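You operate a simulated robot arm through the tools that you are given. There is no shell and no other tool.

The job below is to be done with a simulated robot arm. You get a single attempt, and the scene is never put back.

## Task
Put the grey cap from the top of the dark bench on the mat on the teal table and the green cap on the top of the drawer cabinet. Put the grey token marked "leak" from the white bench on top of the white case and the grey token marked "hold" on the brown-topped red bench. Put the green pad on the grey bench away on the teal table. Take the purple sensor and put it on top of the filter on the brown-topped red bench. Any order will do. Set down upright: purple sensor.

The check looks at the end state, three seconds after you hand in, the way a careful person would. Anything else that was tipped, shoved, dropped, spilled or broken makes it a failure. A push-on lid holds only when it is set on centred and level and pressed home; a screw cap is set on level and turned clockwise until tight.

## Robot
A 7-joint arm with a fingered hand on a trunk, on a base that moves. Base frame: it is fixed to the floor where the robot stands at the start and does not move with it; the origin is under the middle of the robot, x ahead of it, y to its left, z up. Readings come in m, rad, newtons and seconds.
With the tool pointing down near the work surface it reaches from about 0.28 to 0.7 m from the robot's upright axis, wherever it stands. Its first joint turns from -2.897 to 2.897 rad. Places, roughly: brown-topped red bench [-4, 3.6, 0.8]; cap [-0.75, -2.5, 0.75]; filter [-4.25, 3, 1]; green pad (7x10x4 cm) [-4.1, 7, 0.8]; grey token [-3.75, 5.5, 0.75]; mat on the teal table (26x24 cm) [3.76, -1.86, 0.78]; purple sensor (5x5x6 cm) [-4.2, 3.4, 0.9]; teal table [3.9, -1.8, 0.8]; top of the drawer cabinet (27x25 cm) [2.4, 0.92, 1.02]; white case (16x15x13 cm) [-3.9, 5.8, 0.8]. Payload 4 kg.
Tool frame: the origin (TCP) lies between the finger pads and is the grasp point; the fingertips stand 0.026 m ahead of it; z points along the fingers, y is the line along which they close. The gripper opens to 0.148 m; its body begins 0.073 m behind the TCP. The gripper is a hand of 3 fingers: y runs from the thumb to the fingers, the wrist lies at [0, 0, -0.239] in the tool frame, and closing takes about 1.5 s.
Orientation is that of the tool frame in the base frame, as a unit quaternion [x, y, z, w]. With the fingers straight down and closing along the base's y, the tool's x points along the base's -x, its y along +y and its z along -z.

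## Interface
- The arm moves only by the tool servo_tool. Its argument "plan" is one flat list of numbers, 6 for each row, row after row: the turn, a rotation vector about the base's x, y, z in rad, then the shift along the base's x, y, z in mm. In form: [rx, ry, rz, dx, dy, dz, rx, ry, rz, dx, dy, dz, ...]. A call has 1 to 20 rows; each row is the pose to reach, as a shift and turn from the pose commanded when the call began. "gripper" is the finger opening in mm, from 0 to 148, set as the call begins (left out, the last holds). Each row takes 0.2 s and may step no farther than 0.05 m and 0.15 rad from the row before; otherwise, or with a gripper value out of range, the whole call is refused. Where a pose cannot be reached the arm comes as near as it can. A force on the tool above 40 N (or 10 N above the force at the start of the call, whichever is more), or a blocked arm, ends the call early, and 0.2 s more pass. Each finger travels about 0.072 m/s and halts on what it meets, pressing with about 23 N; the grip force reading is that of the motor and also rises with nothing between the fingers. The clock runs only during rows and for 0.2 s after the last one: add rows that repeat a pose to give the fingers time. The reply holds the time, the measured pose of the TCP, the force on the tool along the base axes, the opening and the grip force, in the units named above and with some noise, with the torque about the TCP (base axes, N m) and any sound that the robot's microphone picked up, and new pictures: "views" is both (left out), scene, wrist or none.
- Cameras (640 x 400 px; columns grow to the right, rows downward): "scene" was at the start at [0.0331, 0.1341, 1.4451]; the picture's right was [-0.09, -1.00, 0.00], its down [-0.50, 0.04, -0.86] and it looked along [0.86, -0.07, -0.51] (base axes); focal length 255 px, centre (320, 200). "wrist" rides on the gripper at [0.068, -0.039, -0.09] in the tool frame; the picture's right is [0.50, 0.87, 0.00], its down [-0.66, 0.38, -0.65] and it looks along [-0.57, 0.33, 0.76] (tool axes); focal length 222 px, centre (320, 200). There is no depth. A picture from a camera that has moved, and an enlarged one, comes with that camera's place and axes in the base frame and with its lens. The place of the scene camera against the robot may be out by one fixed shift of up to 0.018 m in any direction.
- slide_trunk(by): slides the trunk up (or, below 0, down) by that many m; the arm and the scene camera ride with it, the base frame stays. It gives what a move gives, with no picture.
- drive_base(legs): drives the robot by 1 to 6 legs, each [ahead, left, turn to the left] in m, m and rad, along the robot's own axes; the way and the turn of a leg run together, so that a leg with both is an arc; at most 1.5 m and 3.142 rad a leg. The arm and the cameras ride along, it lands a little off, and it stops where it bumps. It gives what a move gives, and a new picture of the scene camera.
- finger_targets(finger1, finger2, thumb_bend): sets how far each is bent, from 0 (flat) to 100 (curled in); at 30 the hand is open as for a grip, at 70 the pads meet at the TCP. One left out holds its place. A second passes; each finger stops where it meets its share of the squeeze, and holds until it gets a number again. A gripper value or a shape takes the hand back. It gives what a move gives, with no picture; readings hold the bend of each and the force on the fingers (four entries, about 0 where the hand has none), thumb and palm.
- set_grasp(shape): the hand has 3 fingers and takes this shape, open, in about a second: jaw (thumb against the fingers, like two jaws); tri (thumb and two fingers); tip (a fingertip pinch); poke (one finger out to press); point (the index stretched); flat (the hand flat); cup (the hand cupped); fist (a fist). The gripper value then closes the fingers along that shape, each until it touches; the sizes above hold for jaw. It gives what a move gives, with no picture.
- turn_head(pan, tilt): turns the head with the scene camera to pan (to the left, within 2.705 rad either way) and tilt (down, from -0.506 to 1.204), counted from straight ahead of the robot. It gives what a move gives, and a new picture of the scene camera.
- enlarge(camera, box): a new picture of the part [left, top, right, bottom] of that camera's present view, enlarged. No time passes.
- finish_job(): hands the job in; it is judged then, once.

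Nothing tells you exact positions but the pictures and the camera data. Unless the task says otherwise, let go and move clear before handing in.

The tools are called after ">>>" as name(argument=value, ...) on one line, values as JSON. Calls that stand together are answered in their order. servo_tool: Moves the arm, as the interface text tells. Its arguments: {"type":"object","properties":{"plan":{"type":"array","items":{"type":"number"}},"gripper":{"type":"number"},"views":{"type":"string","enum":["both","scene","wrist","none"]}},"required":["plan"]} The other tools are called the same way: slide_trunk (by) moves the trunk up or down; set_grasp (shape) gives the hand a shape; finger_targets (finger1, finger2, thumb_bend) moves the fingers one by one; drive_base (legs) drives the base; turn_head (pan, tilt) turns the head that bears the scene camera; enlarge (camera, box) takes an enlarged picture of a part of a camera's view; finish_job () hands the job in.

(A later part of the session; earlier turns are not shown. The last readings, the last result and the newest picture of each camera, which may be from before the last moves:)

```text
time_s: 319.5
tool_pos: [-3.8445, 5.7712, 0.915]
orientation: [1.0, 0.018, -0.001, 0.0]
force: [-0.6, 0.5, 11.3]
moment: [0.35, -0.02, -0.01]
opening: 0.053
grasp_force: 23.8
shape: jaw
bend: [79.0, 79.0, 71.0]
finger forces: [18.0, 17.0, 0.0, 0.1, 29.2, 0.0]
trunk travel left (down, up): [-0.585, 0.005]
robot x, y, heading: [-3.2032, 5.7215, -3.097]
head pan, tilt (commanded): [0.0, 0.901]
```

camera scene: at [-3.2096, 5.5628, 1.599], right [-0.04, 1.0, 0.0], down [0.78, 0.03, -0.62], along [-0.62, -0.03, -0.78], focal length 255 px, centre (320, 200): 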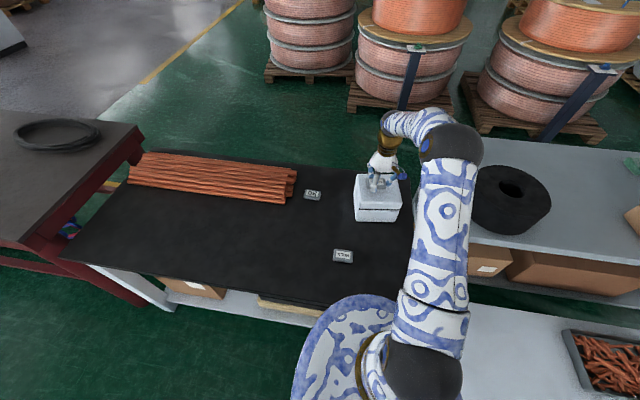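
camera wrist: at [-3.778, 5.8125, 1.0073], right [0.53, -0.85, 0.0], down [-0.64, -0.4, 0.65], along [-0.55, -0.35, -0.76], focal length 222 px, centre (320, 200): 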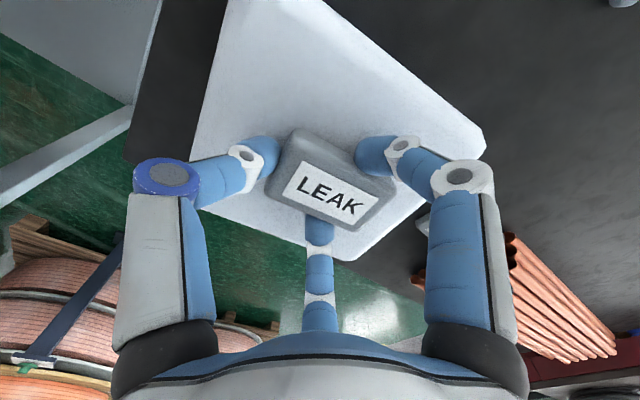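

Contact at 11 N. I'll ease up 2 mm while opening moderately so the fingertips don't press on the lid, then lift away.

>>> servo_tool(plan=[0, 0, 0, 0, 0, 1.5, 0, 0, 0, 0, 0, 3, 0, 0, 0, 0, 0, 4, 0, 0, 0, 0, 0, 4], gripper=85, views="wrist")

```text
time_s: 320.5
tool_pos: [-3.8434, 5.7716, 0.9176]
orientation: [1.0, 0.018, 0.0, 0.0]
force: [-0.3, 1.0, -0.1]
moment: [-0.01, 0.03, -0.01]
opening: 0.0843
grasp_force: 0.0
shape: jaw
bend: [33.0, 33.0, 70.0]
finger forces: [0.0, 0.0, 0.0, 0.0, 0.1, 0.0]
trunk travel left (down, up): [-0.585, 0.005]
robot x, y, heading: [-3.204, 5.7256, -3.102]
head pan, tilt (commanded): [0.0, 0.901]
camera wrist: at [-3.7776, 5.8124, 1.0071], right [0.53, -0.85, 0.0], down [-0.64, -0.4, 0.65], along [-0.55, -0.35, -0.76], focal length 222 px, centre (320, 200)
```

wrist: 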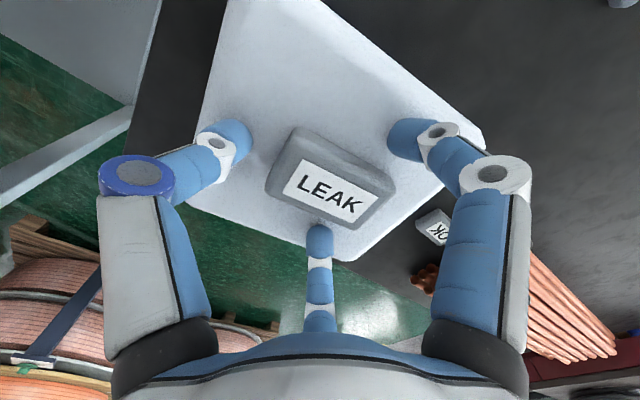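

LEAK lies flat on the white case. I'll lift the hand and go above the HOLD token near (-3.62, 5.64).

>>> servo_tool(plan=[0, 0, 0, 0, 0, 20, 0, 0, 0, 0, 0, 60, 0, 0, 0, 0, 0, 100, 0, 0, 0, 35, -20, 120, 0, 0, 0, 75, -45, 125, 0, 0, 0, 115, -70, 125, 0, 0, 0, 155, -95, 115, 0, 0, 0, 190, -120, 95, 0, 0, 0, 218, -135, 60, 0, 0, 0, 218, -135, 30], gripper=115, views="both")

>>> enlarge(camera="wrist", box=[240, 40, 400, 140])

```text
time_s: 322.7
tool_pos: [-3.6251, 5.6342, 0.9477]
orientation: [1.0, 0.018, -0.001, 0.0]
force: [0.2, 0.6, -0.2]
moment: [-0.01, 0.01, -0.03]
opening: 0.1148
grasp_force: 0.1
shape: jaw
bend: [26.0, 26.0, 51.0]
finger forces: [0.1, 0.0, 0.0, 0.1, 0.0, 0.0]
trunk travel left (down, up): [-0.585, 0.005]
robot x, y, heading: [-3.1998, 5.7236, -3.104]
head pan, tilt (commanded): [0.0, 0.901]
camera scene: at [-3.2094, 5.5624, 1.599], right [-0.04, 1.0, 0.0], down [0.78, 0.03, -0.62], along [-0.62, -0.03, -0.78], focal length 255 px, centre (320, 200)
camera wrist: at [-3.5591, 5.6762, 1.0377], right [0.53, -0.85, 0.0], down [-0.64, -0.4, 0.65], along [-0.55, -0.35, -0.76], focal length 222 px, centre (320, 200)
```

scene: 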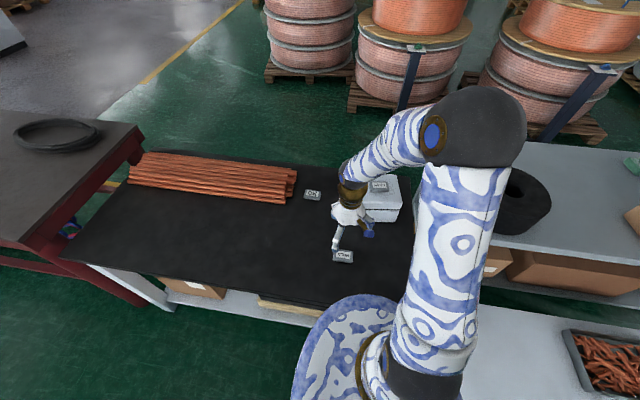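
wrist: 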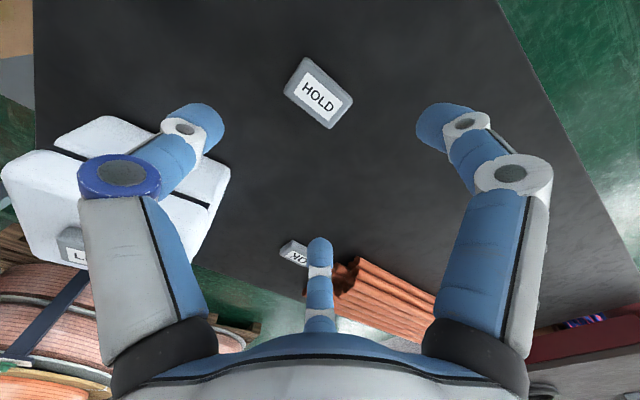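

```text
4.00 times, centred on (320, 90) of wrist
camera zoom: at [-3.5591, 5.6762, 1.0377], right [0.53, -0.85, 0.0], down [-0.64, -0.4, 0.65], along [-0.55, -0.35, -0.76], focal length 888 px, centre (320, 640)
```

zoom: 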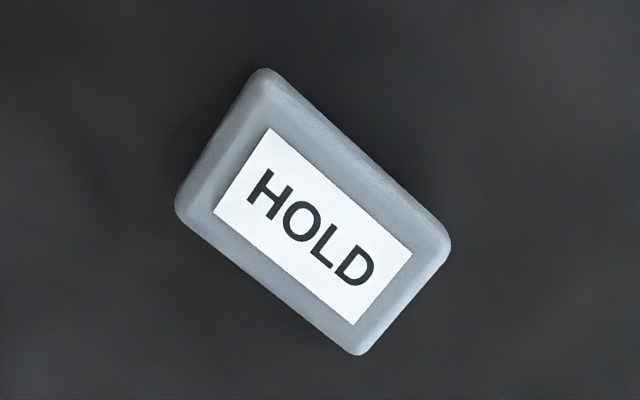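

HOLD lies at (-3.625, 5.638), turned about -0.11 rad. I'll match the hand's yaw, centre and descend.

>>> servo_tool(plan=[0, 0, -0.0725, 0, 2, -40, 0, 0, -0.145, 0, 4, -80, 0, 0, -0.145, 0, 4, -120, 0, 0, -0.145, 0, 4, -148, 0, 0, -0.145, 0, 4, -158], gripper=110, views="wrist")

```text
time_s: 323.9
tool_pos: [-3.6262, 5.6383, 0.7898]
orientation: [0.999, -0.054, 0.0, -0.001]
force: [-0.5, 0.9, 0.0]
moment: [0.0, 0.02, -0.04]
opening: 0.1102
grasp_force: 0.0
shape: jaw
bend: [26.0, 26.0, 56.0]
finger forces: [0.1, 0.0, 0.0, 0.1, 0.0, 0.0]
trunk travel left (down, up): [-0.585, 0.005]
robot x, y, heading: [-3.2014, 5.7206, -3.104]
head pan, tilt (commanded): [0.0, 0.901]
camera wrist: at [-3.5544, 5.6703, 0.8799], right [0.4, -0.91, 0.0], down [-0.69, -0.31, 0.65], along [-0.6, -0.26, -0.76], focal length 222 px, centre (320, 200)
```

wrist: 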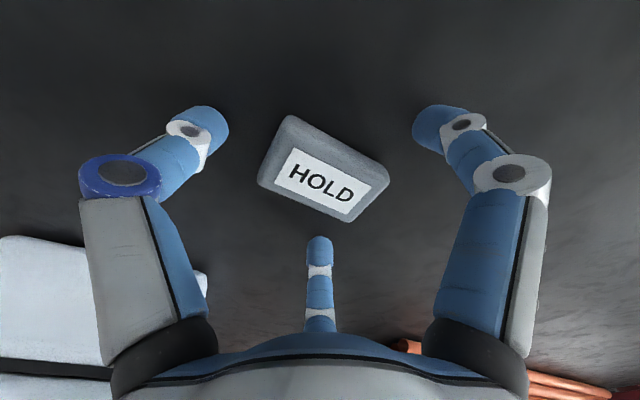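

Centred on HOLD. I'll lower 3 mm more and close.

>>> servo_tool(plan=[0, 0, 0, 0, 0, -2, 0, 0, 0, 0, 0, -3.5, 0, 0, 0, 0, 0, -3.5, 0, 0, 0, 0, 0, -3.5, 0, 0, 0, 0, 0, -3.5, 0, 0, 0, 0, 0, -3.5, 0, 0, 0, 0, 0, -3.5, 0, 0, 0, 0, 0, -3.5, 0, 0, 0, 0, 0, -3.5], gripper=20, views="wrist")

```text
time_s: 325.9
tool_pos: [-3.6257, 5.6396, 0.7861]
orientation: [0.999, -0.054, 0.0, 0.0]
force: [0.4, -0.1, -0.3]
moment: [-0.01, 0.02, 0.0]
opening: 0.0163
grasp_force: 23.4
shape: jaw
bend: [77.0, 77.0, 68.0]
finger forces: [18.0, 17.4, 0.0, 0.0, 19.8, 0.0]
trunk travel left (down, up): [-0.585, 0.005]
robot x, y, heading: [-3.2029, 5.7238, -3.099]
head pan, tilt (commanded): [0.0, 0.901]
camera wrist: at [-3.5544, 5.6709, 0.8765], right [0.4, -0.91, 0.0], down [-0.69, -0.31, 0.65], along [-0.6, -0.26, -0.76], focal length 222 px, centre (320, 200)
```

wrist: 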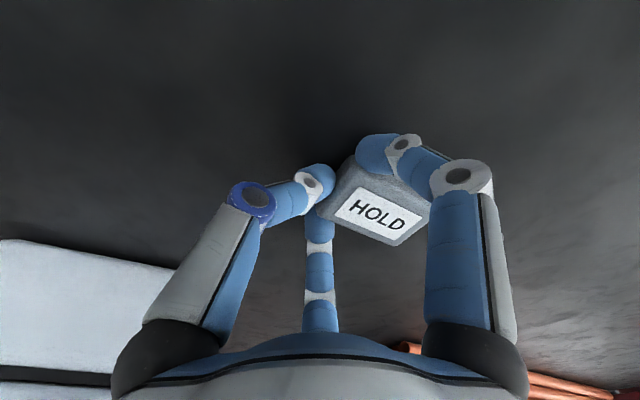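

The thumb slid HOLD about 4 cm before the fingers gripped, so the hold is off-centre. I'll open and regrasp with the hand offset so all fingers arrive together.

>>> servo_tool(plan=[0, 0, 0, 0, 0, 1, 0, 0, 0, 0, 0, 1, 0, 0, 0, 0, 0, 1, 0, 0, 0, 0, 0, 1, 0, 0, 0, 0, 0, 3, 0, 0, 0, 0, 0, 6], gripper=110, views="wrist")

>>> servo_tool(plan=[0, 0, 0, 0, 0, 40, 0, 0, 0, -5, -20, 85, 0, 0, 0, -5, -20, 130], views="wrist")

>>> enlarge(camera="wrist", box=[240, 40, 400, 140])

```text
time_s: 327.3
tool_pos: [-3.6273, 5.6394, 0.792]
orientation: [0.999, -0.053, 0.001, -0.001]
force: [0.3, -0.4, 0.2]
moment: [0.03, -0.01, 0.0]
opening: 0.1095
grasp_force: 0.1
shape: jaw
bend: [27.0, 27.0, 56.0]
finger forces: [0.0, 0.1, 0.1, 0.1, 0.0, 0.0]
trunk travel left (down, up): [-0.585, 0.005]
robot x, y, heading: [-3.2051, 5.7231, -3.101]
head pan, tilt (commanded): [0.0, 0.901]
camera wrist: at [-3.5547, 5.6716, 0.8824], right [0.4, -0.92, 0.0], down [-0.69, -0.31, 0.65], along [-0.6, -0.26, -0.76], focal length 222 px, centre (320, 200)
```

wrist: 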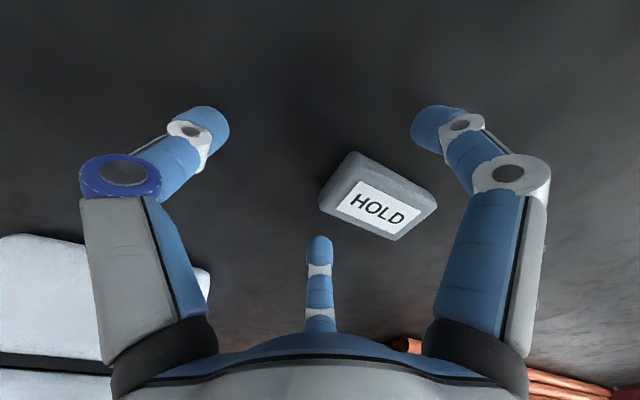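

```text
time_s: 328.1
tool_pos: [-3.6312, 5.6202, 0.9226]
orientation: [0.999, -0.054, 0.0, -0.001]
force: [-0.3, 0.6, 0.2]
moment: [0.01, -0.01, 0.01]
opening: 0.11
grasp_force: 0.1
shape: jaw
bend: [27.0, 27.0, 56.0]
finger forces: [0.1, 0.0, 0.0, 0.0, 0.0, 0.0]
trunk travel left (down, up): [-0.585, 0.005]
robot x, y, heading: [-3.1992, 5.7229, -3.1]
head pan, tilt (commanded): [0.0, 0.901]
camera wrist: at [-3.5594, 5.6517, 1.0123], right [0.4, -0.91, 0.0], down [-0.69, -0.31, 0.65], along [-0.6, -0.26, -0.76], focal length 222 px, centre (320, 200)
```

wrist: 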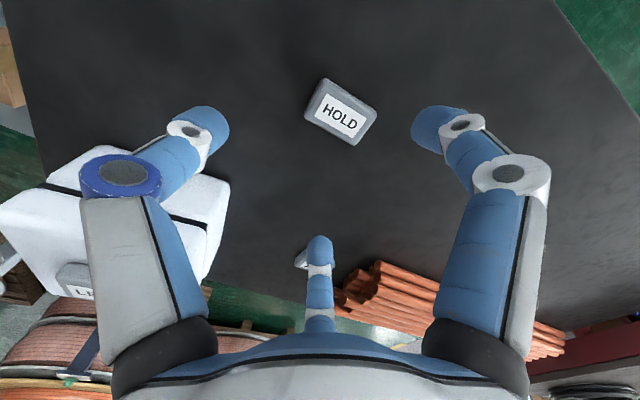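

```text
4.00 times, centred on (320, 90) of wrist
camera zoom: at [-3.5594, 5.6517, 1.0123], right [0.4, -0.91, 0.0], down [-0.69, -0.31, 0.65], along [-0.6, -0.26, -0.76], focal length 888 px, centre (320, 640)
```

zoom: 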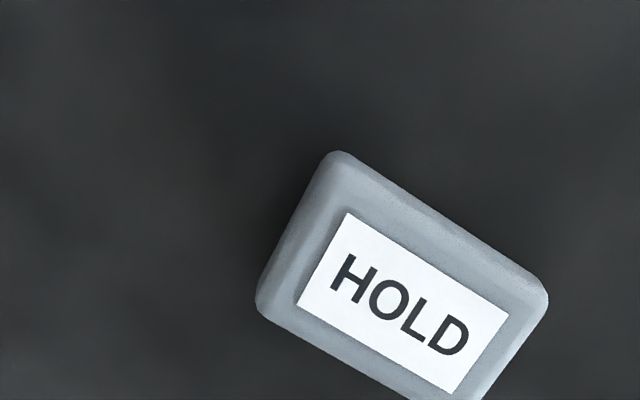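

HOLD is now at (-3.632, 5.596) with the same yaw. I'll place the hand 12 mm toward the thumb side of its centre and go down again.

>>> servo_tool(plan=[0, 0, 0, 0.5, -12, -40, 0, 0, 0, 0.5, -12, -85, 0, 0, 0, 0.5, -12, -120, 0, 0, 0, 0.5, -12, -132, 0, 0, 0, 0.5, -12, -136], gripper=110, views="wrist")

>>> servo_tool(plan=[0, 0, 0, 0, 0, 0, 0, 0, 0, 0, 0, 0, 0, 0, 0, 0, 0, 0], gripper=66, views="wrist")

```text
time_s: 329.3
tool_pos: [-3.6314, 5.6071, 0.7862]
orientation: [0.999, -0.053, -0.001, 0.0]
force: [0.3, 0.3, 6.2]
moment: [-0.21, -0.11, -0.01]
opening: 0.1096
grasp_force: 0.0
shape: jaw
bend: [26.0, 26.0, 56.0]
finger forces: [4.2, 2.3, 0.0, 0.0, 0.0, 0.1]
trunk travel left (down, up): [-0.585, 0.005]
robot x, y, heading: [-3.2034, 5.7214, -3.101]
head pan, tilt (commanded): [0.0, 0.901]
camera wrist: at [-3.5594, 5.639, 0.876], right [0.4, -0.91, 0.0], down [-0.69, -0.31, 0.65], along [-0.6, -0.26, -0.76], focal length 222 px, centre (320, 200)
```

wrist: 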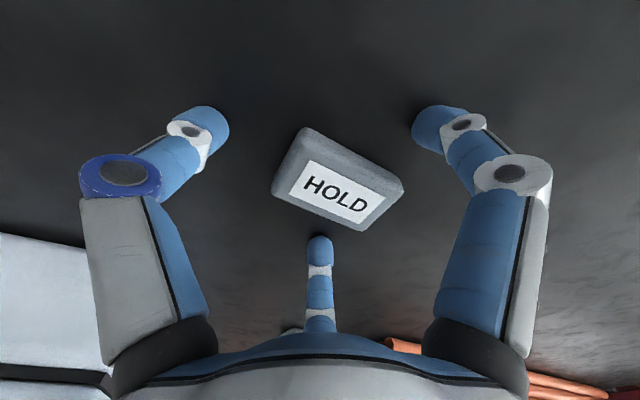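

```text
time_s: 330.1
tool_pos: [-3.6319, 5.608, 0.7872]
orientation: [0.999, -0.054, -0.001, -0.001]
force: [0.9, -3.6, 16.5]
moment: [-0.45, -0.12, -0.03]
opening: 0.07
grasp_force: 0.1
shape: jaw
bend: [35.0, 36.0, 70.0]
finger forces: [10.1, 6.4, 0.1, 0.0, 0.1, 0.1]
trunk travel left (down, up): [-0.585, 0.005]
robot x, y, heading: [-3.2037, 5.7216, -3.095]
head pan, tilt (commanded): [0.0, 0.901]
camera wrist: at [-3.5588, 5.6388, 0.8763], right [0.4, -0.91, 0.0], down [-0.69, -0.31, 0.65], along [-0.6, -0.26, -0.76], focal length 222 px, centre (320, 200)
```

wrist: 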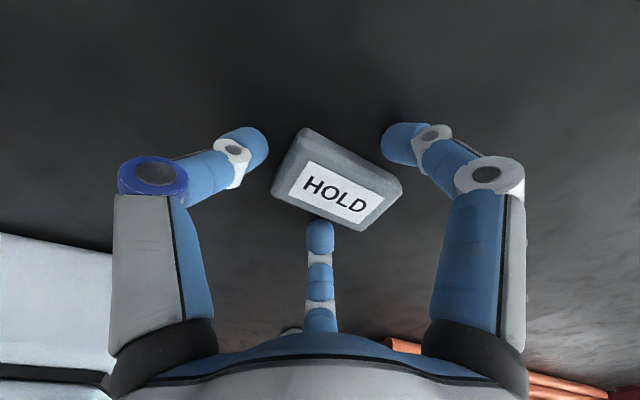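

All three fingers are close to the token now. I'll rise 1.5 mm to unload the tips and finish closing.

>>> servo_tool(plan=[0, 0, 0, 0, 0, 1.5, 0, 0, 0, 0, 0, 1.5, 0, 0, 0, 0, 0, 1.5, 0, 0, 0, 0, 0, 1.5, 0, 0, 0, 0, 0, 1.5, 0, 0, 0, 0, 0, 1.5], gripper=20, views="wrist")

```text
time_s: 331.5
tool_pos: [-3.6317, 5.6081, 0.7862]
orientation: [0.999, -0.054, 0.0, -0.001]
force: [-0.1, -0.2, 0.0]
moment: [0.04, -0.02, 0.01]
opening: 0.0436
grasp_force: 23.0
shape: jaw
bend: [77.0, 77.0, 70.0]
finger forces: [18.2, 18.2, 0.0, 0.0, 20.3, 0.1]
trunk travel left (down, up): [-0.585, 0.005]
robot x, y, heading: [-3.2052, 5.7231, -3.099]
head pan, tilt (commanded): [0.0, 0.901]
camera wrist: at [-3.5592, 5.6392, 0.8773], right [0.4, -0.92, 0.0], down [-0.69, -0.31, 0.65], along [-0.6, -0.26, -0.76], focal length 222 px, centre (320, 200)
```

wrist: 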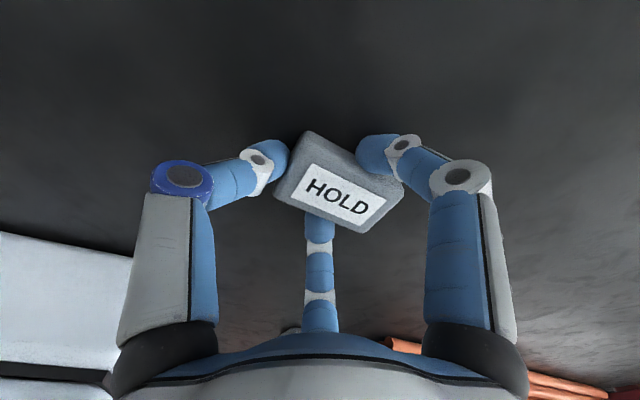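

HOLD is now gripped well: 18–20 N on each finger. I'll lift it, pull in, and drive back south to the red bench's free north end.

>>> servo_tool(plan=[0, 0, 0, 0, 0, 15, 0, 0, 0, 0, 0, 50, 0, 0, 0, 0, 0, 95, 0, 0, 0, 0, 0, 140, 0, 0, 0, 0, 0, 185, 0, 0, 0, 0, 0, 230, 0, 0, 0, 0, 0, 275, 0, 0, 0.07, 0, 0, 300], views="wrist")

>>> drive_base(legs=[[0, 0, -0.04], [0, 1.45, 0]])

>>> turn_head(pan=0.0, tilt=0.85)

```text
time_s: 333.3
tool_pos: [-3.6304, 5.6079, 1.0886]
orientation: [1.0, -0.019, 0.0, 0.0]
force: [0.9, 0.9, -1.0]
moment: [0.04, 0.01, -0.02]
opening: 0.0429
grasp_force: 23.3
shape: jaw
bend: [77.0, 77.0, 70.0]
finger forces: [18.2, 18.3, 0.1, 0.0, 19.5, 0.0]
trunk travel left (down, up): [-0.585, 0.005]
robot x, y, heading: [-3.2031, 5.7251, -3.098]
head pan, tilt (commanded): [0.0, 0.901]
camera wrist: at [-3.5602, 5.6444, 1.1781], right [0.47, -0.88, 0.0], down [-0.67, -0.35, 0.65], along [-0.58, -0.3, -0.76], focal length 222 px, centre (320, 200)
```

wrist: 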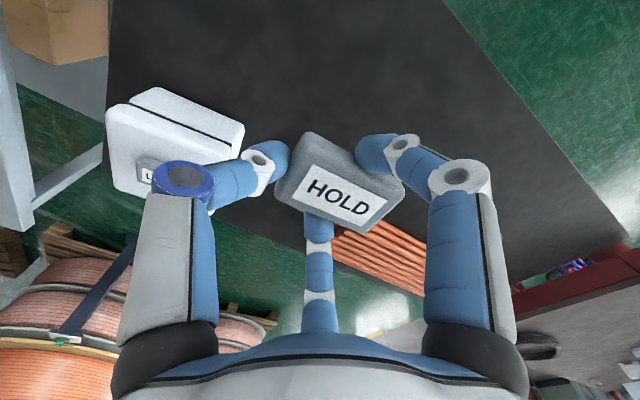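

```text
time_s: 334.4
tool_pos: [-3.6343, 5.6241, 1.0876]
orientation: [0.999, -0.038, 0.0, 0.0]
force: [0.2, 0.6, 0.3]
moment: [-0.01, 0.01, 0.0]
opening: 0.043
grasp_force: 22.6
shape: jaw
bend: [77.0, 77.0, 70.0]
finger forces: [18.0, 18.2, 0.1, 0.0, 19.5, 0.1]
trunk travel left (down, up): [-0.585, 0.005]
robot x, y, heading: [-3.2039, 5.7238, -3.138]
head pan, tilt (commanded): [0.0, 0.901]
stopped in leg 2: the robot was blocked; the commanded pose is now the measured one
camera scene: at [-3.2155, 5.5628, 1.599], right [0.0, 1.0, 0.0], down [0.78, 0.0, -0.62], along [-0.62, 0.0, -0.78], focal length 255 px, centre (320, 200)
```

scene: 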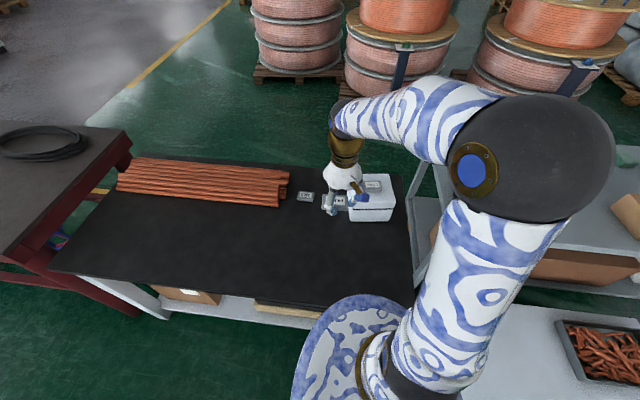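

```text
time_s: 335.0
tool_pos: [-3.6344, 5.6253, 1.089]
orientation: [0.999, -0.039, 0.0, -0.001]
force: [-0.1, -0.8, -0.1]
moment: [0.03, 0.05, 0.01]
opening: 0.0428
grasp_force: 23.5
shape: jaw
bend: [77.0, 77.0, 70.0]
finger forces: [18.1, 18.2, 0.1, 0.0, 19.6, 0.0]
trunk travel left (down, up): [-0.585, 0.005]
robot x, y, heading: [-3.2032, 5.7244, -3.138]
head pan, tilt (commanded): [0.0, 0.85]
camera scene: at [-3.2182, 5.5628, 1.6029], right [0.0, 1.0, 0.0], down [0.75, 0.0, -0.66], along [-0.66, 0.0, -0.75], focal length 255 px, centre (320, 200)
```

scene: 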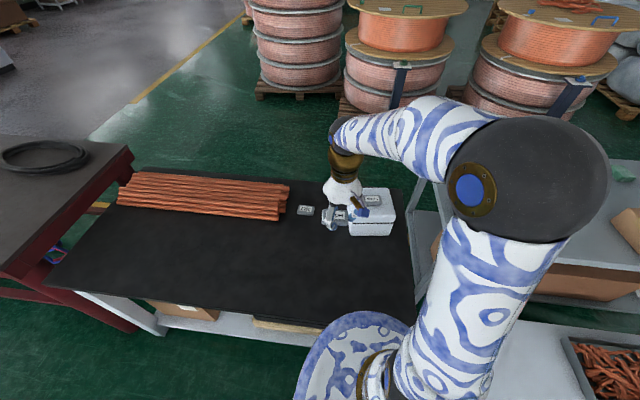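

The base was blocked moving sideways, probably touching the bench front. I'll back off first, then strafe south.

>>> drive_base(legs=[[-0.08, 0, 0]])

>>> turn_head(pan=0.7, tilt=1.0)

```text
time_s: 336.1
tool_pos: [-3.553, 5.6236, 1.0885]
orientation: [0.999, -0.038, 0.0, -0.001]
force: [0.1, -0.7, -0.5]
moment: [0.0, -0.02, 0.0]
opening: 0.0427
grasp_force: 22.7
shape: jaw
bend: [77.0, 77.0, 70.0]
finger forces: [18.2, 18.2, 0.0, 0.1, 19.6, 0.0]
trunk travel left (down, up): [-0.585, 0.005]
robot x, y, heading: [-3.1238, 5.7212, -3.14]
head pan, tilt (commanded): [0.0, 0.85]
camera scene: at [-3.1361, 5.5629, 1.603], right [0.0, 1.0, 0.0], down [0.75, 0.0, -0.66], along [-0.66, 0.0, -0.75], focal length 255 px, centre (320, 200)
```

scene: 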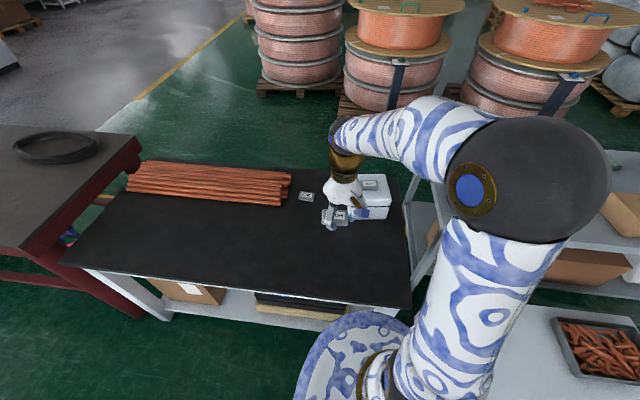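

```text
time_s: 337.1
tool_pos: [-3.5531, 5.6244, 1.0875]
orientation: [0.999, -0.039, 0.001, -0.001]
force: [0.0, -0.3, -0.6]
moment: [0.02, 0.01, -0.05]
opening: 0.0428
grasp_force: 23.3
shape: jaw
bend: [77.0, 77.0, 70.0]
finger forces: [18.2, 18.1, 0.0, 0.0, 19.6, 0.0]
trunk travel left (down, up): [-0.585, 0.005]
robot x, y, heading: [-3.1258, 5.7268, -3.14]
head pan, tilt (commanded): [0.7, 1.0]
camera scene: at [-3.1125, 5.5181, 1.5918], right [-0.65, 0.76, 0.0], down [0.64, 0.54, -0.54], along [-0.41, -0.35, -0.84], focal length 255 px, centre (320, 200)
```

scene: 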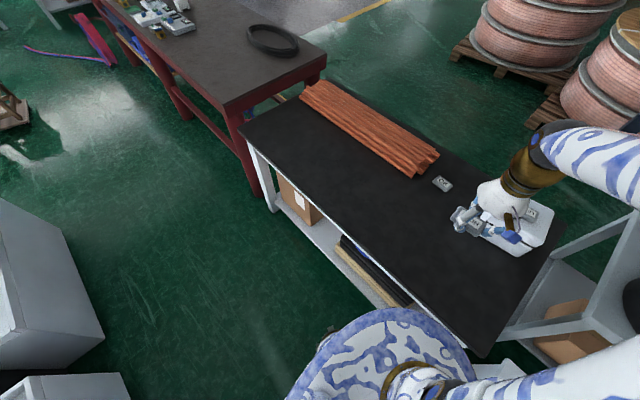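

The path south is clear now. I'll strafe down the aisle to the red bench.

>>> drive_base(legs=[[0, 1.5, 0]])

>>> turn_head(pan=0.0, tilt=0.85)

```text
time_s: 344.5
tool_pos: [-3.5524, 4.1265, 1.0876]
orientation: [0.999, -0.04, 0.0, -0.001]
force: [-0.4, 0.1, 0.2]
moment: [0.06, 0.02, 0.01]
opening: 0.0428
grasp_force: 23.0
shape: jaw
bend: [77.0, 77.0, 70.0]
finger forces: [18.3, 18.2, 0.0, 0.0, 19.4, 0.0]
trunk travel left (down, up): [-0.585, 0.005]
robot x, y, heading: [-3.1241, 4.223, 3.139]
head pan, tilt (commanded): [0.7, 1.0]
camera scene: at [-3.1118, 4.0189, 1.5918], right [-0.64, 0.77, 0.0], down [0.64, 0.54, -0.54], along [-0.41, -0.35, -0.84], focal length 255 px, centre (320, 200)
```

scene: 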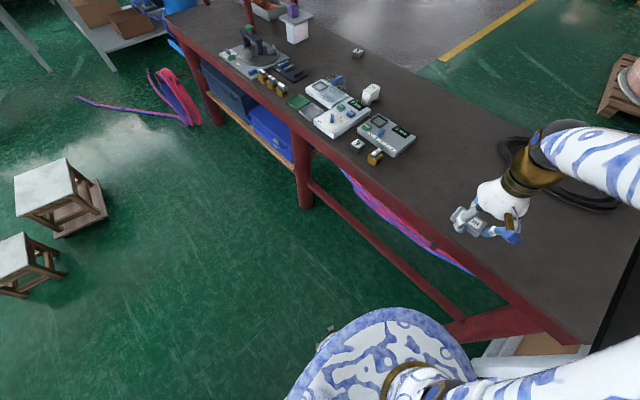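

```text
time_s: 345.6
tool_pos: [-3.553, 4.1274, 1.0886]
orientation: [0.999, -0.04, 0.0, 0.0]
force: [-0.2, 0.1, -1.4]
moment: [0.0, 0.0, -0.01]
opening: 0.0429
grasp_force: 23.1
shape: jaw
bend: [77.0, 77.0, 70.0]
finger forces: [18.1, 18.2, 0.0, 0.1, 19.5, 0.0]
trunk travel left (down, up): [-0.585, 0.005]
robot x, y, heading: [-3.122, 4.2219, 3.145]
head pan, tilt (commanded): [0.0, 0.85]
camera scene: at [-3.1367, 4.0638, 1.6029], right [0.0, 1.0, 0.0], down [0.75, 0.0, -0.66], along [-0.66, 0.0, -0.75], focal length 255 px, centre (320, 200)
```

scene: 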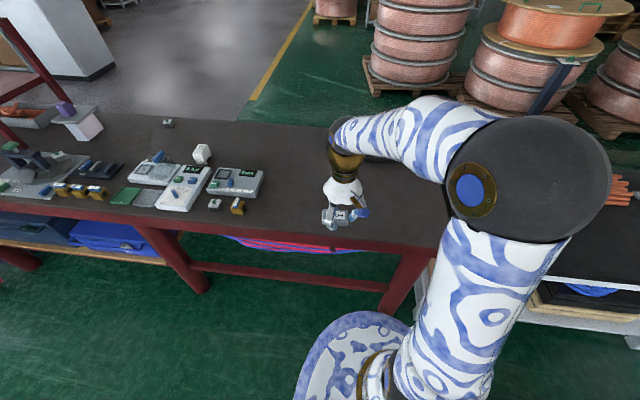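

The north end of the red bench is free. I'll shift slightly south to stay clear of the white bench corner, and move forward.

>>> drive_base(legs=[[0, 0.17, 0], [0.2, 0, 0]])

>>> servo_tool(plan=[0, 0, 0, -40, 0, -10, 0, 0, 0, -80, 0, -25, 0, 0, 0, -120, 0, -45, 0, 0, 0, -145, 0, -80, 0, 0, 0, -145, 0, -120, 0, 0, 0, -145, 0, -155], views="both")

```text
time_s: 348.3
tool_pos: [-3.755, 3.9562, 1.0876]
orientation: [0.999, -0.039, 0.0, -0.001]
force: [0.0, -0.6, -0.2]
moment: [0.02, 0.02, 0.03]
opening: 0.0429
grasp_force: 23.3
shape: jaw
bend: [77.0, 77.0, 70.0]
finger forces: [18.0, 18.2, 0.0, 0.0, 19.6, 0.0]
trunk travel left (down, up): [-0.585, 0.005]
robot x, y, heading: [-3.322, 4.0572, -3.14]
head pan, tilt (commanded): [0.0, 0.85]
camera scene: at [-3.3384, 3.8947, 1.6029], right [0.0, 1.0, 0.0], down [0.75, 0.0, -0.66], along [-0.66, 0.0, -0.75], focal length 255 px, centre (320, 200)
```

scene: 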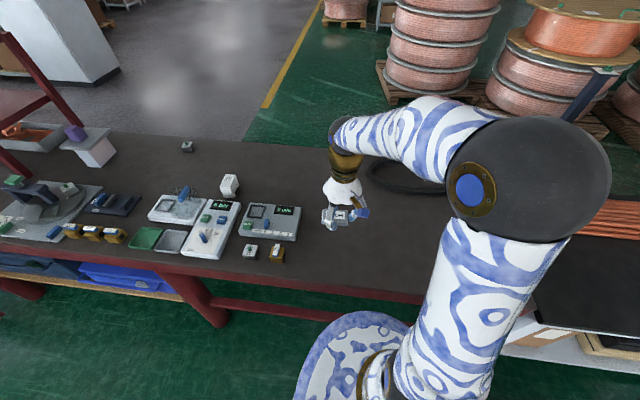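

```text
time_s: 349.7
tool_pos: [-3.8998, 3.9556, 0.9337]
orientation: [0.999, -0.038, 0.0, 0.0]
force: [-0.3, -0.1, -0.2]
moment: [-0.01, 0.0, 0.0]
opening: 0.0427
grasp_force: 23.2
shape: jaw
bend: [77.0, 77.0, 70.0]
finger forces: [18.2, 18.2, 0.0, 0.1, 19.2, 0.1]
trunk travel left (down, up): [-0.585, 0.005]
robot x, y, heading: [-3.3254, 4.0543, -3.135]
head pan, tilt (commanded): [0.0, 0.85]
camera scene: at [-3.3378, 3.8947, 1.6029], right [0.0, 1.0, 0.0], down [0.75, 0.0, -0.66], along [-0.66, 0.0, -0.75], focal length 255 px, centre (320, 200)
camera wrist: at [-3.8276, 3.9889, 1.0233], right [0.43, -0.9, 0.0], down [-0.68, -0.33, 0.65], along [-0.59, -0.28, -0.76], focal length 222 px, centre (320, 200)
```

scene: 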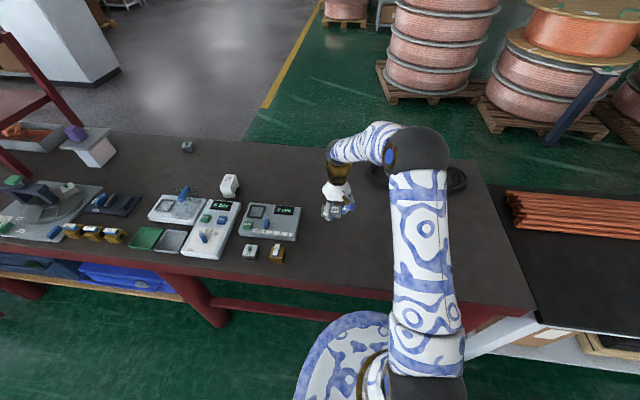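
wrist: 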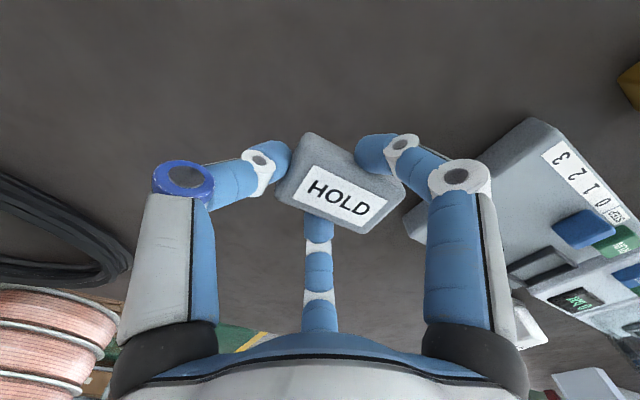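

I'll shift 50 mm north to keep clear of the gauge box, and lower to the bench.

>>> servo_tool(plan=[0, 0, 0, 0, 25, 0, 0, 0, 0, 10, 50, -10, 0, 0, 0, 10, 50, -30, 0, 0, 0, 10, 50, -45, 0, 0, 0, 10, 50, -55, 0, 0, 0, 10, 50, -59], views="none")

>>> servo_tool(plan=[0, 0, 0, 0, 0, -2, 0, 0, 0, 0, 0, -4], views="wrist")

```text
time_s: 351.1
tool_pos: [-3.8891, 4.0055, 0.8758]
orientation: [0.999, -0.038, -0.002, 0.0]
force: [1.5, 0.2, 19.1]
moment: [-0.07, -0.13, 0.01]
opening: 0.0429
grasp_force: 23.1
shape: jaw
bend: [77.0, 77.0, 70.0]
finger forces: [27.4, 23.0, 0.1, 0.1, 25.9, 0.0]
trunk travel left (down, up): [-0.585, 0.005]
robot x, y, heading: [-3.3225, 4.0543, -3.139]
head pan, tilt (commanded): [0.0, 0.85]
```

```text
time_s: 351.6
tool_pos: [-3.8901, 4.0059, 0.8758]
orientation: [0.999, -0.038, -0.004, 0.0]
force: [4.4, 0.4, 23.5]
moment: [-0.02, -0.36, -0.03]
opening: 0.0444
grasp_force: 23.0
shape: jaw
bend: [78.0, 78.0, 70.0]
finger forces: [31.9, 23.8, 0.1, 0.0, 30.7, 0.0]
trunk travel left (down, up): [-0.585, 0.005]
robot x, y, heading: [-3.3229, 4.0557, -3.137]
head pan, tilt (commanded): [0.0, 0.85]
stopped in row 2: the force on the tool passed its limit at 44 N (the readings are from after the stop); the commanded pose is now the measured one
camera wrist: at [-3.8179, 4.0395, 0.9648], right [0.43, -0.9, 0.0], down [-0.68, -0.33, 0.66], along [-0.6, -0.28, -0.75], focal length 222 px, centre (320, 200)
```

wrist: 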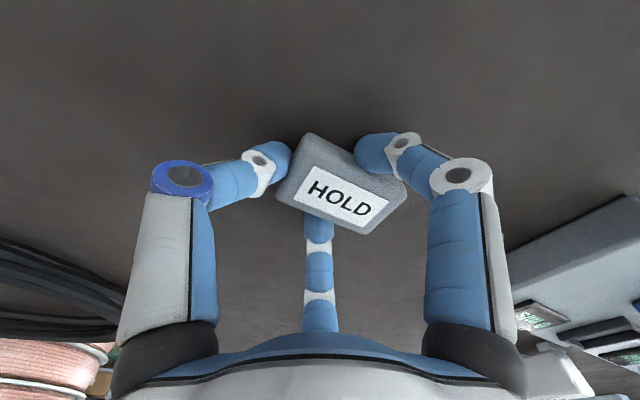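

HOLD is down on the red bench. I'll ease off 3 mm, open the fingers, and lift away.

>>> servo_tool(plan=[0, 0, 0, 0, 0, 1.5, 0, 0, 0, 0, 0, 3, 0, 0, 0, 0, 0, 4, 0, 0, 0, 0, 0, 4, 0, 0, 0, 0, 0, 4], gripper=90, views="none")

>>> servo_tool(plan=[0, 0, 0, 0, 0, 15, 0, 0, 0, 0, 0, 50, 0, 0, 0, 0, 0, 90, 0, 0, 0, 0, 0, 130, 0, 0, 0, 0, 0, 170, 0, 0, 0, 35, 0, 200, 0, 0, 0, 75, 0, 220, 0, 0, 0, 115, 0, 230, 0, 0, 0, 155, 0, 230], views="both")

```text
time_s: 352.8
tool_pos: [-3.8905, 4.006, 0.8777]
orientation: [0.999, -0.038, -0.003, 0.0]
force: [0.0, -0.6, 1.1]
moment: [-0.01, -0.04, -0.01]
opening: 0.0888
grasp_force: 0.0
shape: jaw
bend: [32.0, 32.0, 70.0]
finger forces: [0.9, 0.0, 0.0, 0.1, 0.1, 0.1]
trunk travel left (down, up): [-0.585, 0.005]
robot x, y, heading: [-3.3214, 4.0558, -3.135]
head pan, tilt (commanded): [0.0, 0.85]
```

```text
time_s: 354.8
tool_pos: [-3.7354, 4.0059, 1.1085]
orientation: [0.999, -0.037, -0.003, 0.0]
force: [0.3, 0.5, 0.5]
moment: [-0.02, 0.04, 0.02]
opening: 0.0896
grasp_force: 0.1
shape: jaw
bend: [32.0, 32.0, 70.0]
finger forces: [0.0, 0.1, 0.0, 0.0, 0.1, 0.0]
trunk travel left (down, up): [-0.585, 0.005]
robot x, y, heading: [-3.3208, 4.0553, -3.137]
head pan, tilt (commanded): [0.0, 0.85]
camera scene: at [-3.3366, 3.8947, 1.6029], right [0.0, 1.0, 0.0], down [0.75, 0.0, -0.66], along [-0.66, 0.0, -0.75], focal length 255 px, centre (320, 200)
camera wrist: at [-3.6636, 4.0394, 1.1981], right [0.43, -0.9, 0.0], down [-0.68, -0.33, 0.66], along [-0.59, -0.28, -0.75], focal length 222 px, centre (320, 200)
```

scene: 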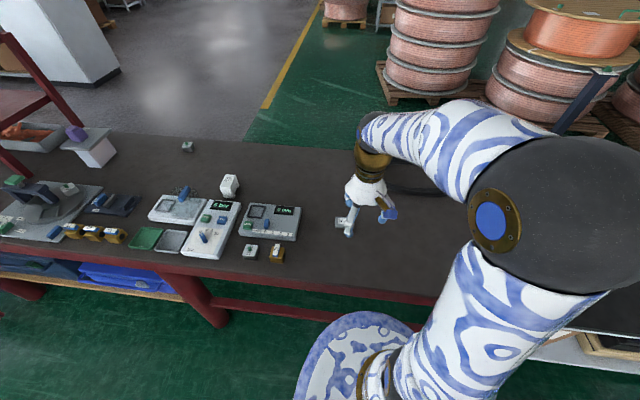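
wrist: 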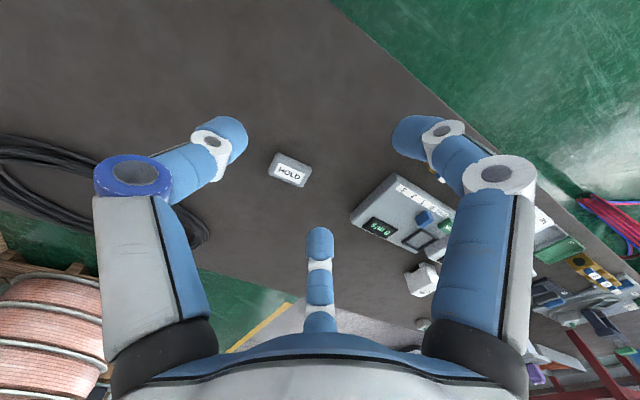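

HOLD lies on the red bench. Last item: the green pad on the grey bench further north. A white box stands in front of that bench, so I'll drive up and look for a way to reach it.

>>> drive_base(legs=[[-0.22, 0, 0], [0, -1.45, 0]])

>>> turn_head(pan=-1.0, tilt=0.6)

>>> turn_head(pan=-1.7, tilt=0.6)

```text
time_s: 363.2
tool_pos: [-3.5164, 5.4487, 1.108]
orientation: [0.999, -0.043, -0.003, 0.001]
force: [0.0, -0.2, 0.1]
moment: [-0.01, -0.01, -0.02]
opening: 0.0896
grasp_force: 0.0
shape: jaw
bend: [32.0, 32.0, 70.0]
finger forces: [0.1, 0.0, 0.1, 0.0, 0.1, 0.0]
trunk travel left (down, up): [-0.585, 0.005]
robot x, y, heading: [-3.1021, 5.4954, 3.137]
head pan, tilt (commanded): [0.0, 0.85]
camera scene: at [-3.1191, 5.3348, 1.6029], right [0.01, 1.0, 0.0], down [0.75, 0.0, -0.66], along [-0.66, 0.0, -0.75], focal length 255 px, centre (320, 200)
```

scene: 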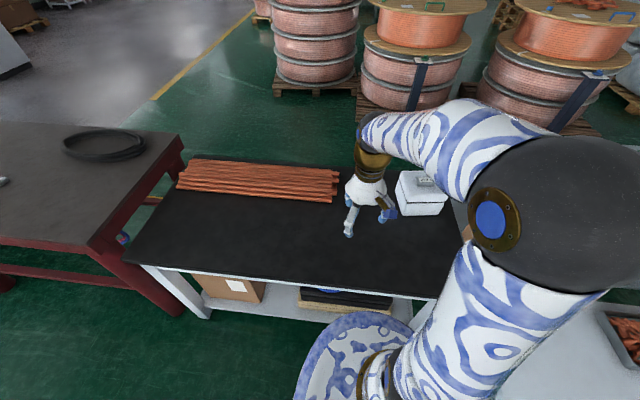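

```text
time_s: 364.5
tool_pos: [-3.5166, 5.4487, 1.1085]
orientation: [0.999, -0.042, -0.003, -0.001]
force: [1.3, -0.1, 0.6]
moment: [-0.01, 0.04, 0.0]
opening: 0.0895
grasp_force: 0.0
shape: jaw
bend: [32.0, 32.0, 70.0]
finger forces: [0.1, 0.1, 0.0, 0.1, 0.0, 0.0]
trunk travel left (down, up): [-0.585, 0.005]
robot x, y, heading: [-3.1027, 5.4965, 3.138]
head pan, tilt (commanded): [-1.0, 0.6]
camera scene: at [-3.0883, 5.4089, 1.6238], right [0.84, 0.54, 0.0], down [0.3, -0.48, -0.82], along [-0.44, 0.7, -0.57], focal length 255 px, centre (320, 200)
```

scene: 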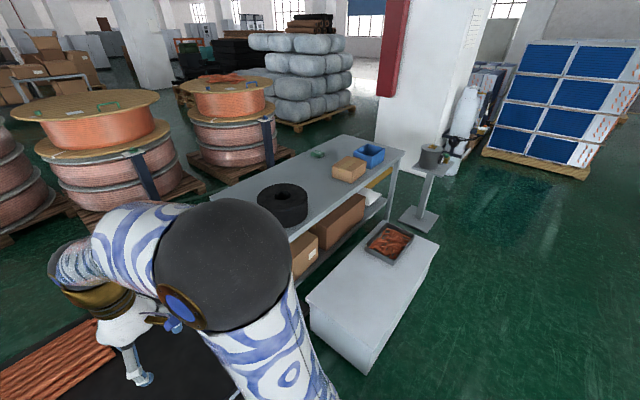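

```text
time_s: 365.6
tool_pos: [-3.517, 5.4489, 1.1089]
orientation: [0.999, -0.042, -0.002, -0.001]
force: [-0.5, -0.2, -0.3]
moment: [-0.01, 0.01, -0.01]
opening: 0.0896
grasp_force: 0.1
shape: jaw
bend: [32.0, 32.0, 70.0]
finger forces: [0.1, 0.0, 0.0, 0.1, 0.0, 0.0]
trunk travel left (down, up): [-0.585, 0.005]
robot x, y, heading: [-3.1035, 5.4972, 3.136]
head pan, tilt (commanded): [-1.7, 0.6]
camera scene: at [-3.0291, 5.4219, 1.6238], right [0.99, -0.13, 0.0], down [-0.08, -0.56, -0.83], along [0.11, 0.82, -0.56], focal length 255 px, centre (320, 200)
```

scene: 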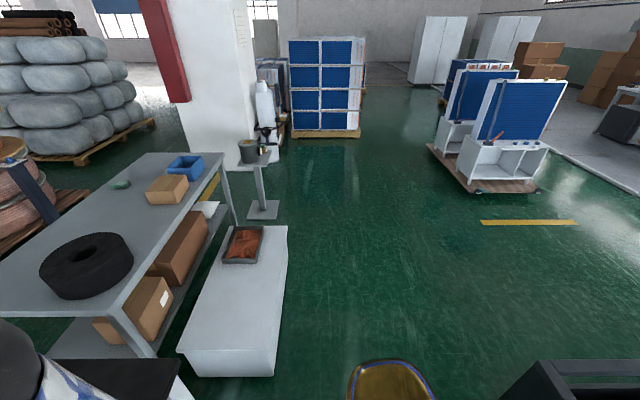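

The green pad lies near the grey bench's far (west) side, and the box and a pedestal block the east. The way in is from the north end, so I'll back off, face north and go round past the pedestal.

>>> servo_tool(plan=[0, 0, 0.08, 20, 20, 30, 0, 0, 0.08, 40, 40, 60], views="none")

>>> drive_base(legs=[[-0.17, 0, 0], [0, 0, -1.566], [0.6, -0.12, 0]])

>>> turn_head(pan=0.3, tilt=0.8)

```text
time_s: 366.2
tool_pos: [-3.4746, 5.4879, 1.169]
orientation: [1.0, -0.002, -0.002, 0.0]
force: [1.5, 0.4, 0.5]
moment: [-0.02, 0.02, -0.01]
opening: 0.0897
grasp_force: 0.1
shape: jaw
bend: [32.0, 32.0, 70.0]
finger forces: [0.1, 0.0, 0.0, 0.0, 0.1, 0.1]
trunk travel left (down, up): [-0.585, 0.005]
robot x, y, heading: [-3.1056, 5.4941, 3.135]
head pan, tilt (commanded): [-1.7, 0.6]
```

```text
time_s: 374.5
tool_pos: [-2.8241, 6.4671, 1.1685]
orientation: [0.709, -0.706, -0.002, -0.002]
force: [1.0, -0.3, 0.0]
moment: [-0.03, -0.01, -0.01]
opening: 0.0893
grasp_force: 0.1
shape: jaw
bend: [32.0, 32.0, 70.0]
finger forces: [0.1, 0.0, 0.1, 0.0, 0.1, 0.1]
trunk travel left (down, up): [-0.585, 0.005]
robot x, y, heading: [-2.8148, 6.09, 1.576]
head pan, tilt (commanded): [-1.7, 0.6]
camera scene: at [-2.8752, 6.012, 1.6238], right [-0.13, -0.99, 0.0], down [-0.56, 0.07, -0.83], along [0.82, -0.1, -0.56], focal length 255 px, centre (320, 200)
```

scene: 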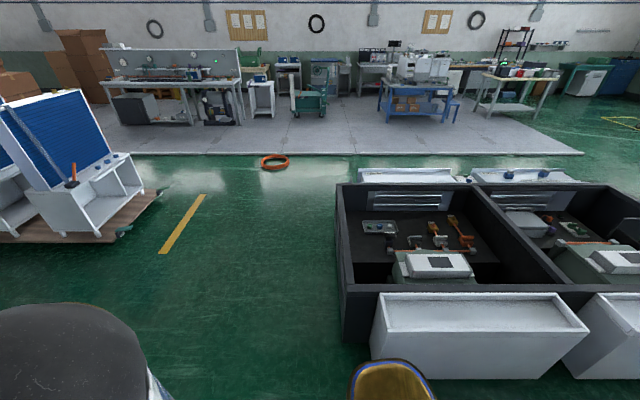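

```text
time_s: 376.4
tool_pos: [-2.8252, 6.4662, 1.1686]
orientation: [0.708, -0.706, -0.002, -0.002]
force: [-0.2, 0.3, -0.7]
moment: [0.01, -0.02, 0.01]
opening: 0.0895
grasp_force: 0.0
shape: jaw
bend: [32.0, 32.0, 70.0]
finger forces: [0.0, 0.0, 0.0, 0.1, 0.0, 0.1]
trunk travel left (down, up): [-0.585, 0.005]
robot x, y, heading: [-2.8143, 6.091, 1.573]
head pan, tilt (commanded): [0.3, 0.799]
camera scene: at [-2.987, 6.0996, 1.6069], right [0.95, 0.3, 0.0], down [0.21, -0.68, -0.7], along [-0.21, 0.67, -0.72], focal length 255 px, centre (320, 200)
```

scene: 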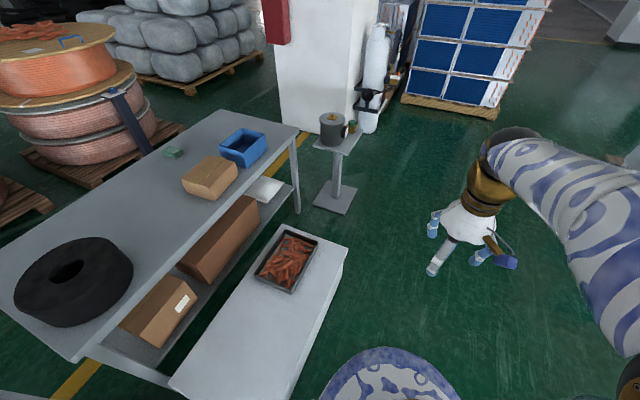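

I now see the layout: the pad is 14 cm from the bench's west edge, so the west side is the best place to work from. I'll go north past the box, then west between the pedestal and the pillar.

>>> drive_base(legs=[[1.2, -0.2, 0], [1.0, 0, 0], [0, 0, 1.571]])

>>> turn_head(pan=0.0, tilt=0.7)

```text
time_s: 391.1
tool_pos: [-2.9985, 8.2939, 1.1682]
orientation: [1.0, -0.006, -0.003, 0.0]
force: [-0.4, -0.1, -0.3]
moment: [-0.01, -0.04, 0.01]
opening: 0.0893
grasp_force: 0.0
shape: jaw
bend: [32.0, 32.0, 70.0]
finger forces: [0.1, 0.0, 0.0, 0.0, 0.1, 0.1]
trunk travel left (down, up): [-0.585, 0.005]
robot x, y, heading: [-2.6238, 8.2931, 3.128]
head pan, tilt (commanded): [0.3, 0.799]
camera scene: at [-2.641, 8.1132, 1.6069], right [-0.28, 0.96, 0.0], down [0.69, 0.2, -0.7], along [-0.67, -0.2, -0.72], focal length 255 px, centre (320, 200)
```

scene: 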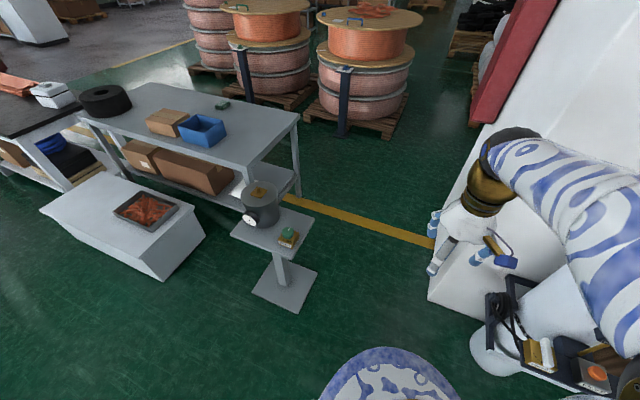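

```text
time_s: 391.9
tool_pos: [-2.9982, 8.2932, 1.1681]
orientation: [1.0, -0.005, -0.002, 0.0]
force: [0.4, 0.7, 0.5]
moment: [0.03, 0.03, 0.03]
opening: 0.0895
grasp_force: 0.0
shape: jaw
bend: [32.0, 32.0, 70.0]
finger forces: [0.1, 0.0, 0.0, 0.0, 0.0, 0.0]
trunk travel left (down, up): [-0.585, 0.005]
robot x, y, heading: [-2.626, 8.299, 3.131]
head pan, tilt (commanded): [0.0, 0.7]
camera scene: at [-2.6486, 8.1371, 1.6151], right [0.01, 1.0, 0.0], down [0.64, -0.01, -0.76], along [-0.76, 0.01, -0.64], focal length 255 px, centre (320, 200)
```

scene: 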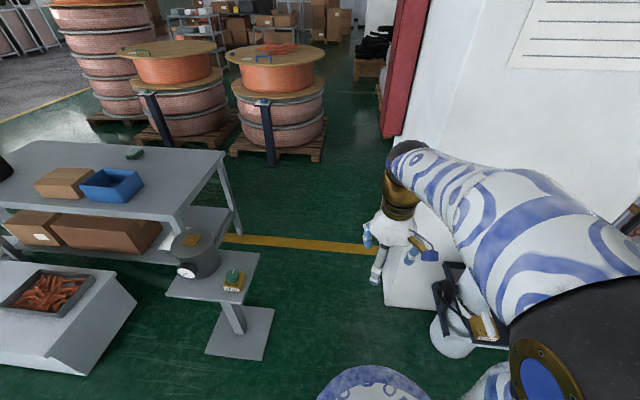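

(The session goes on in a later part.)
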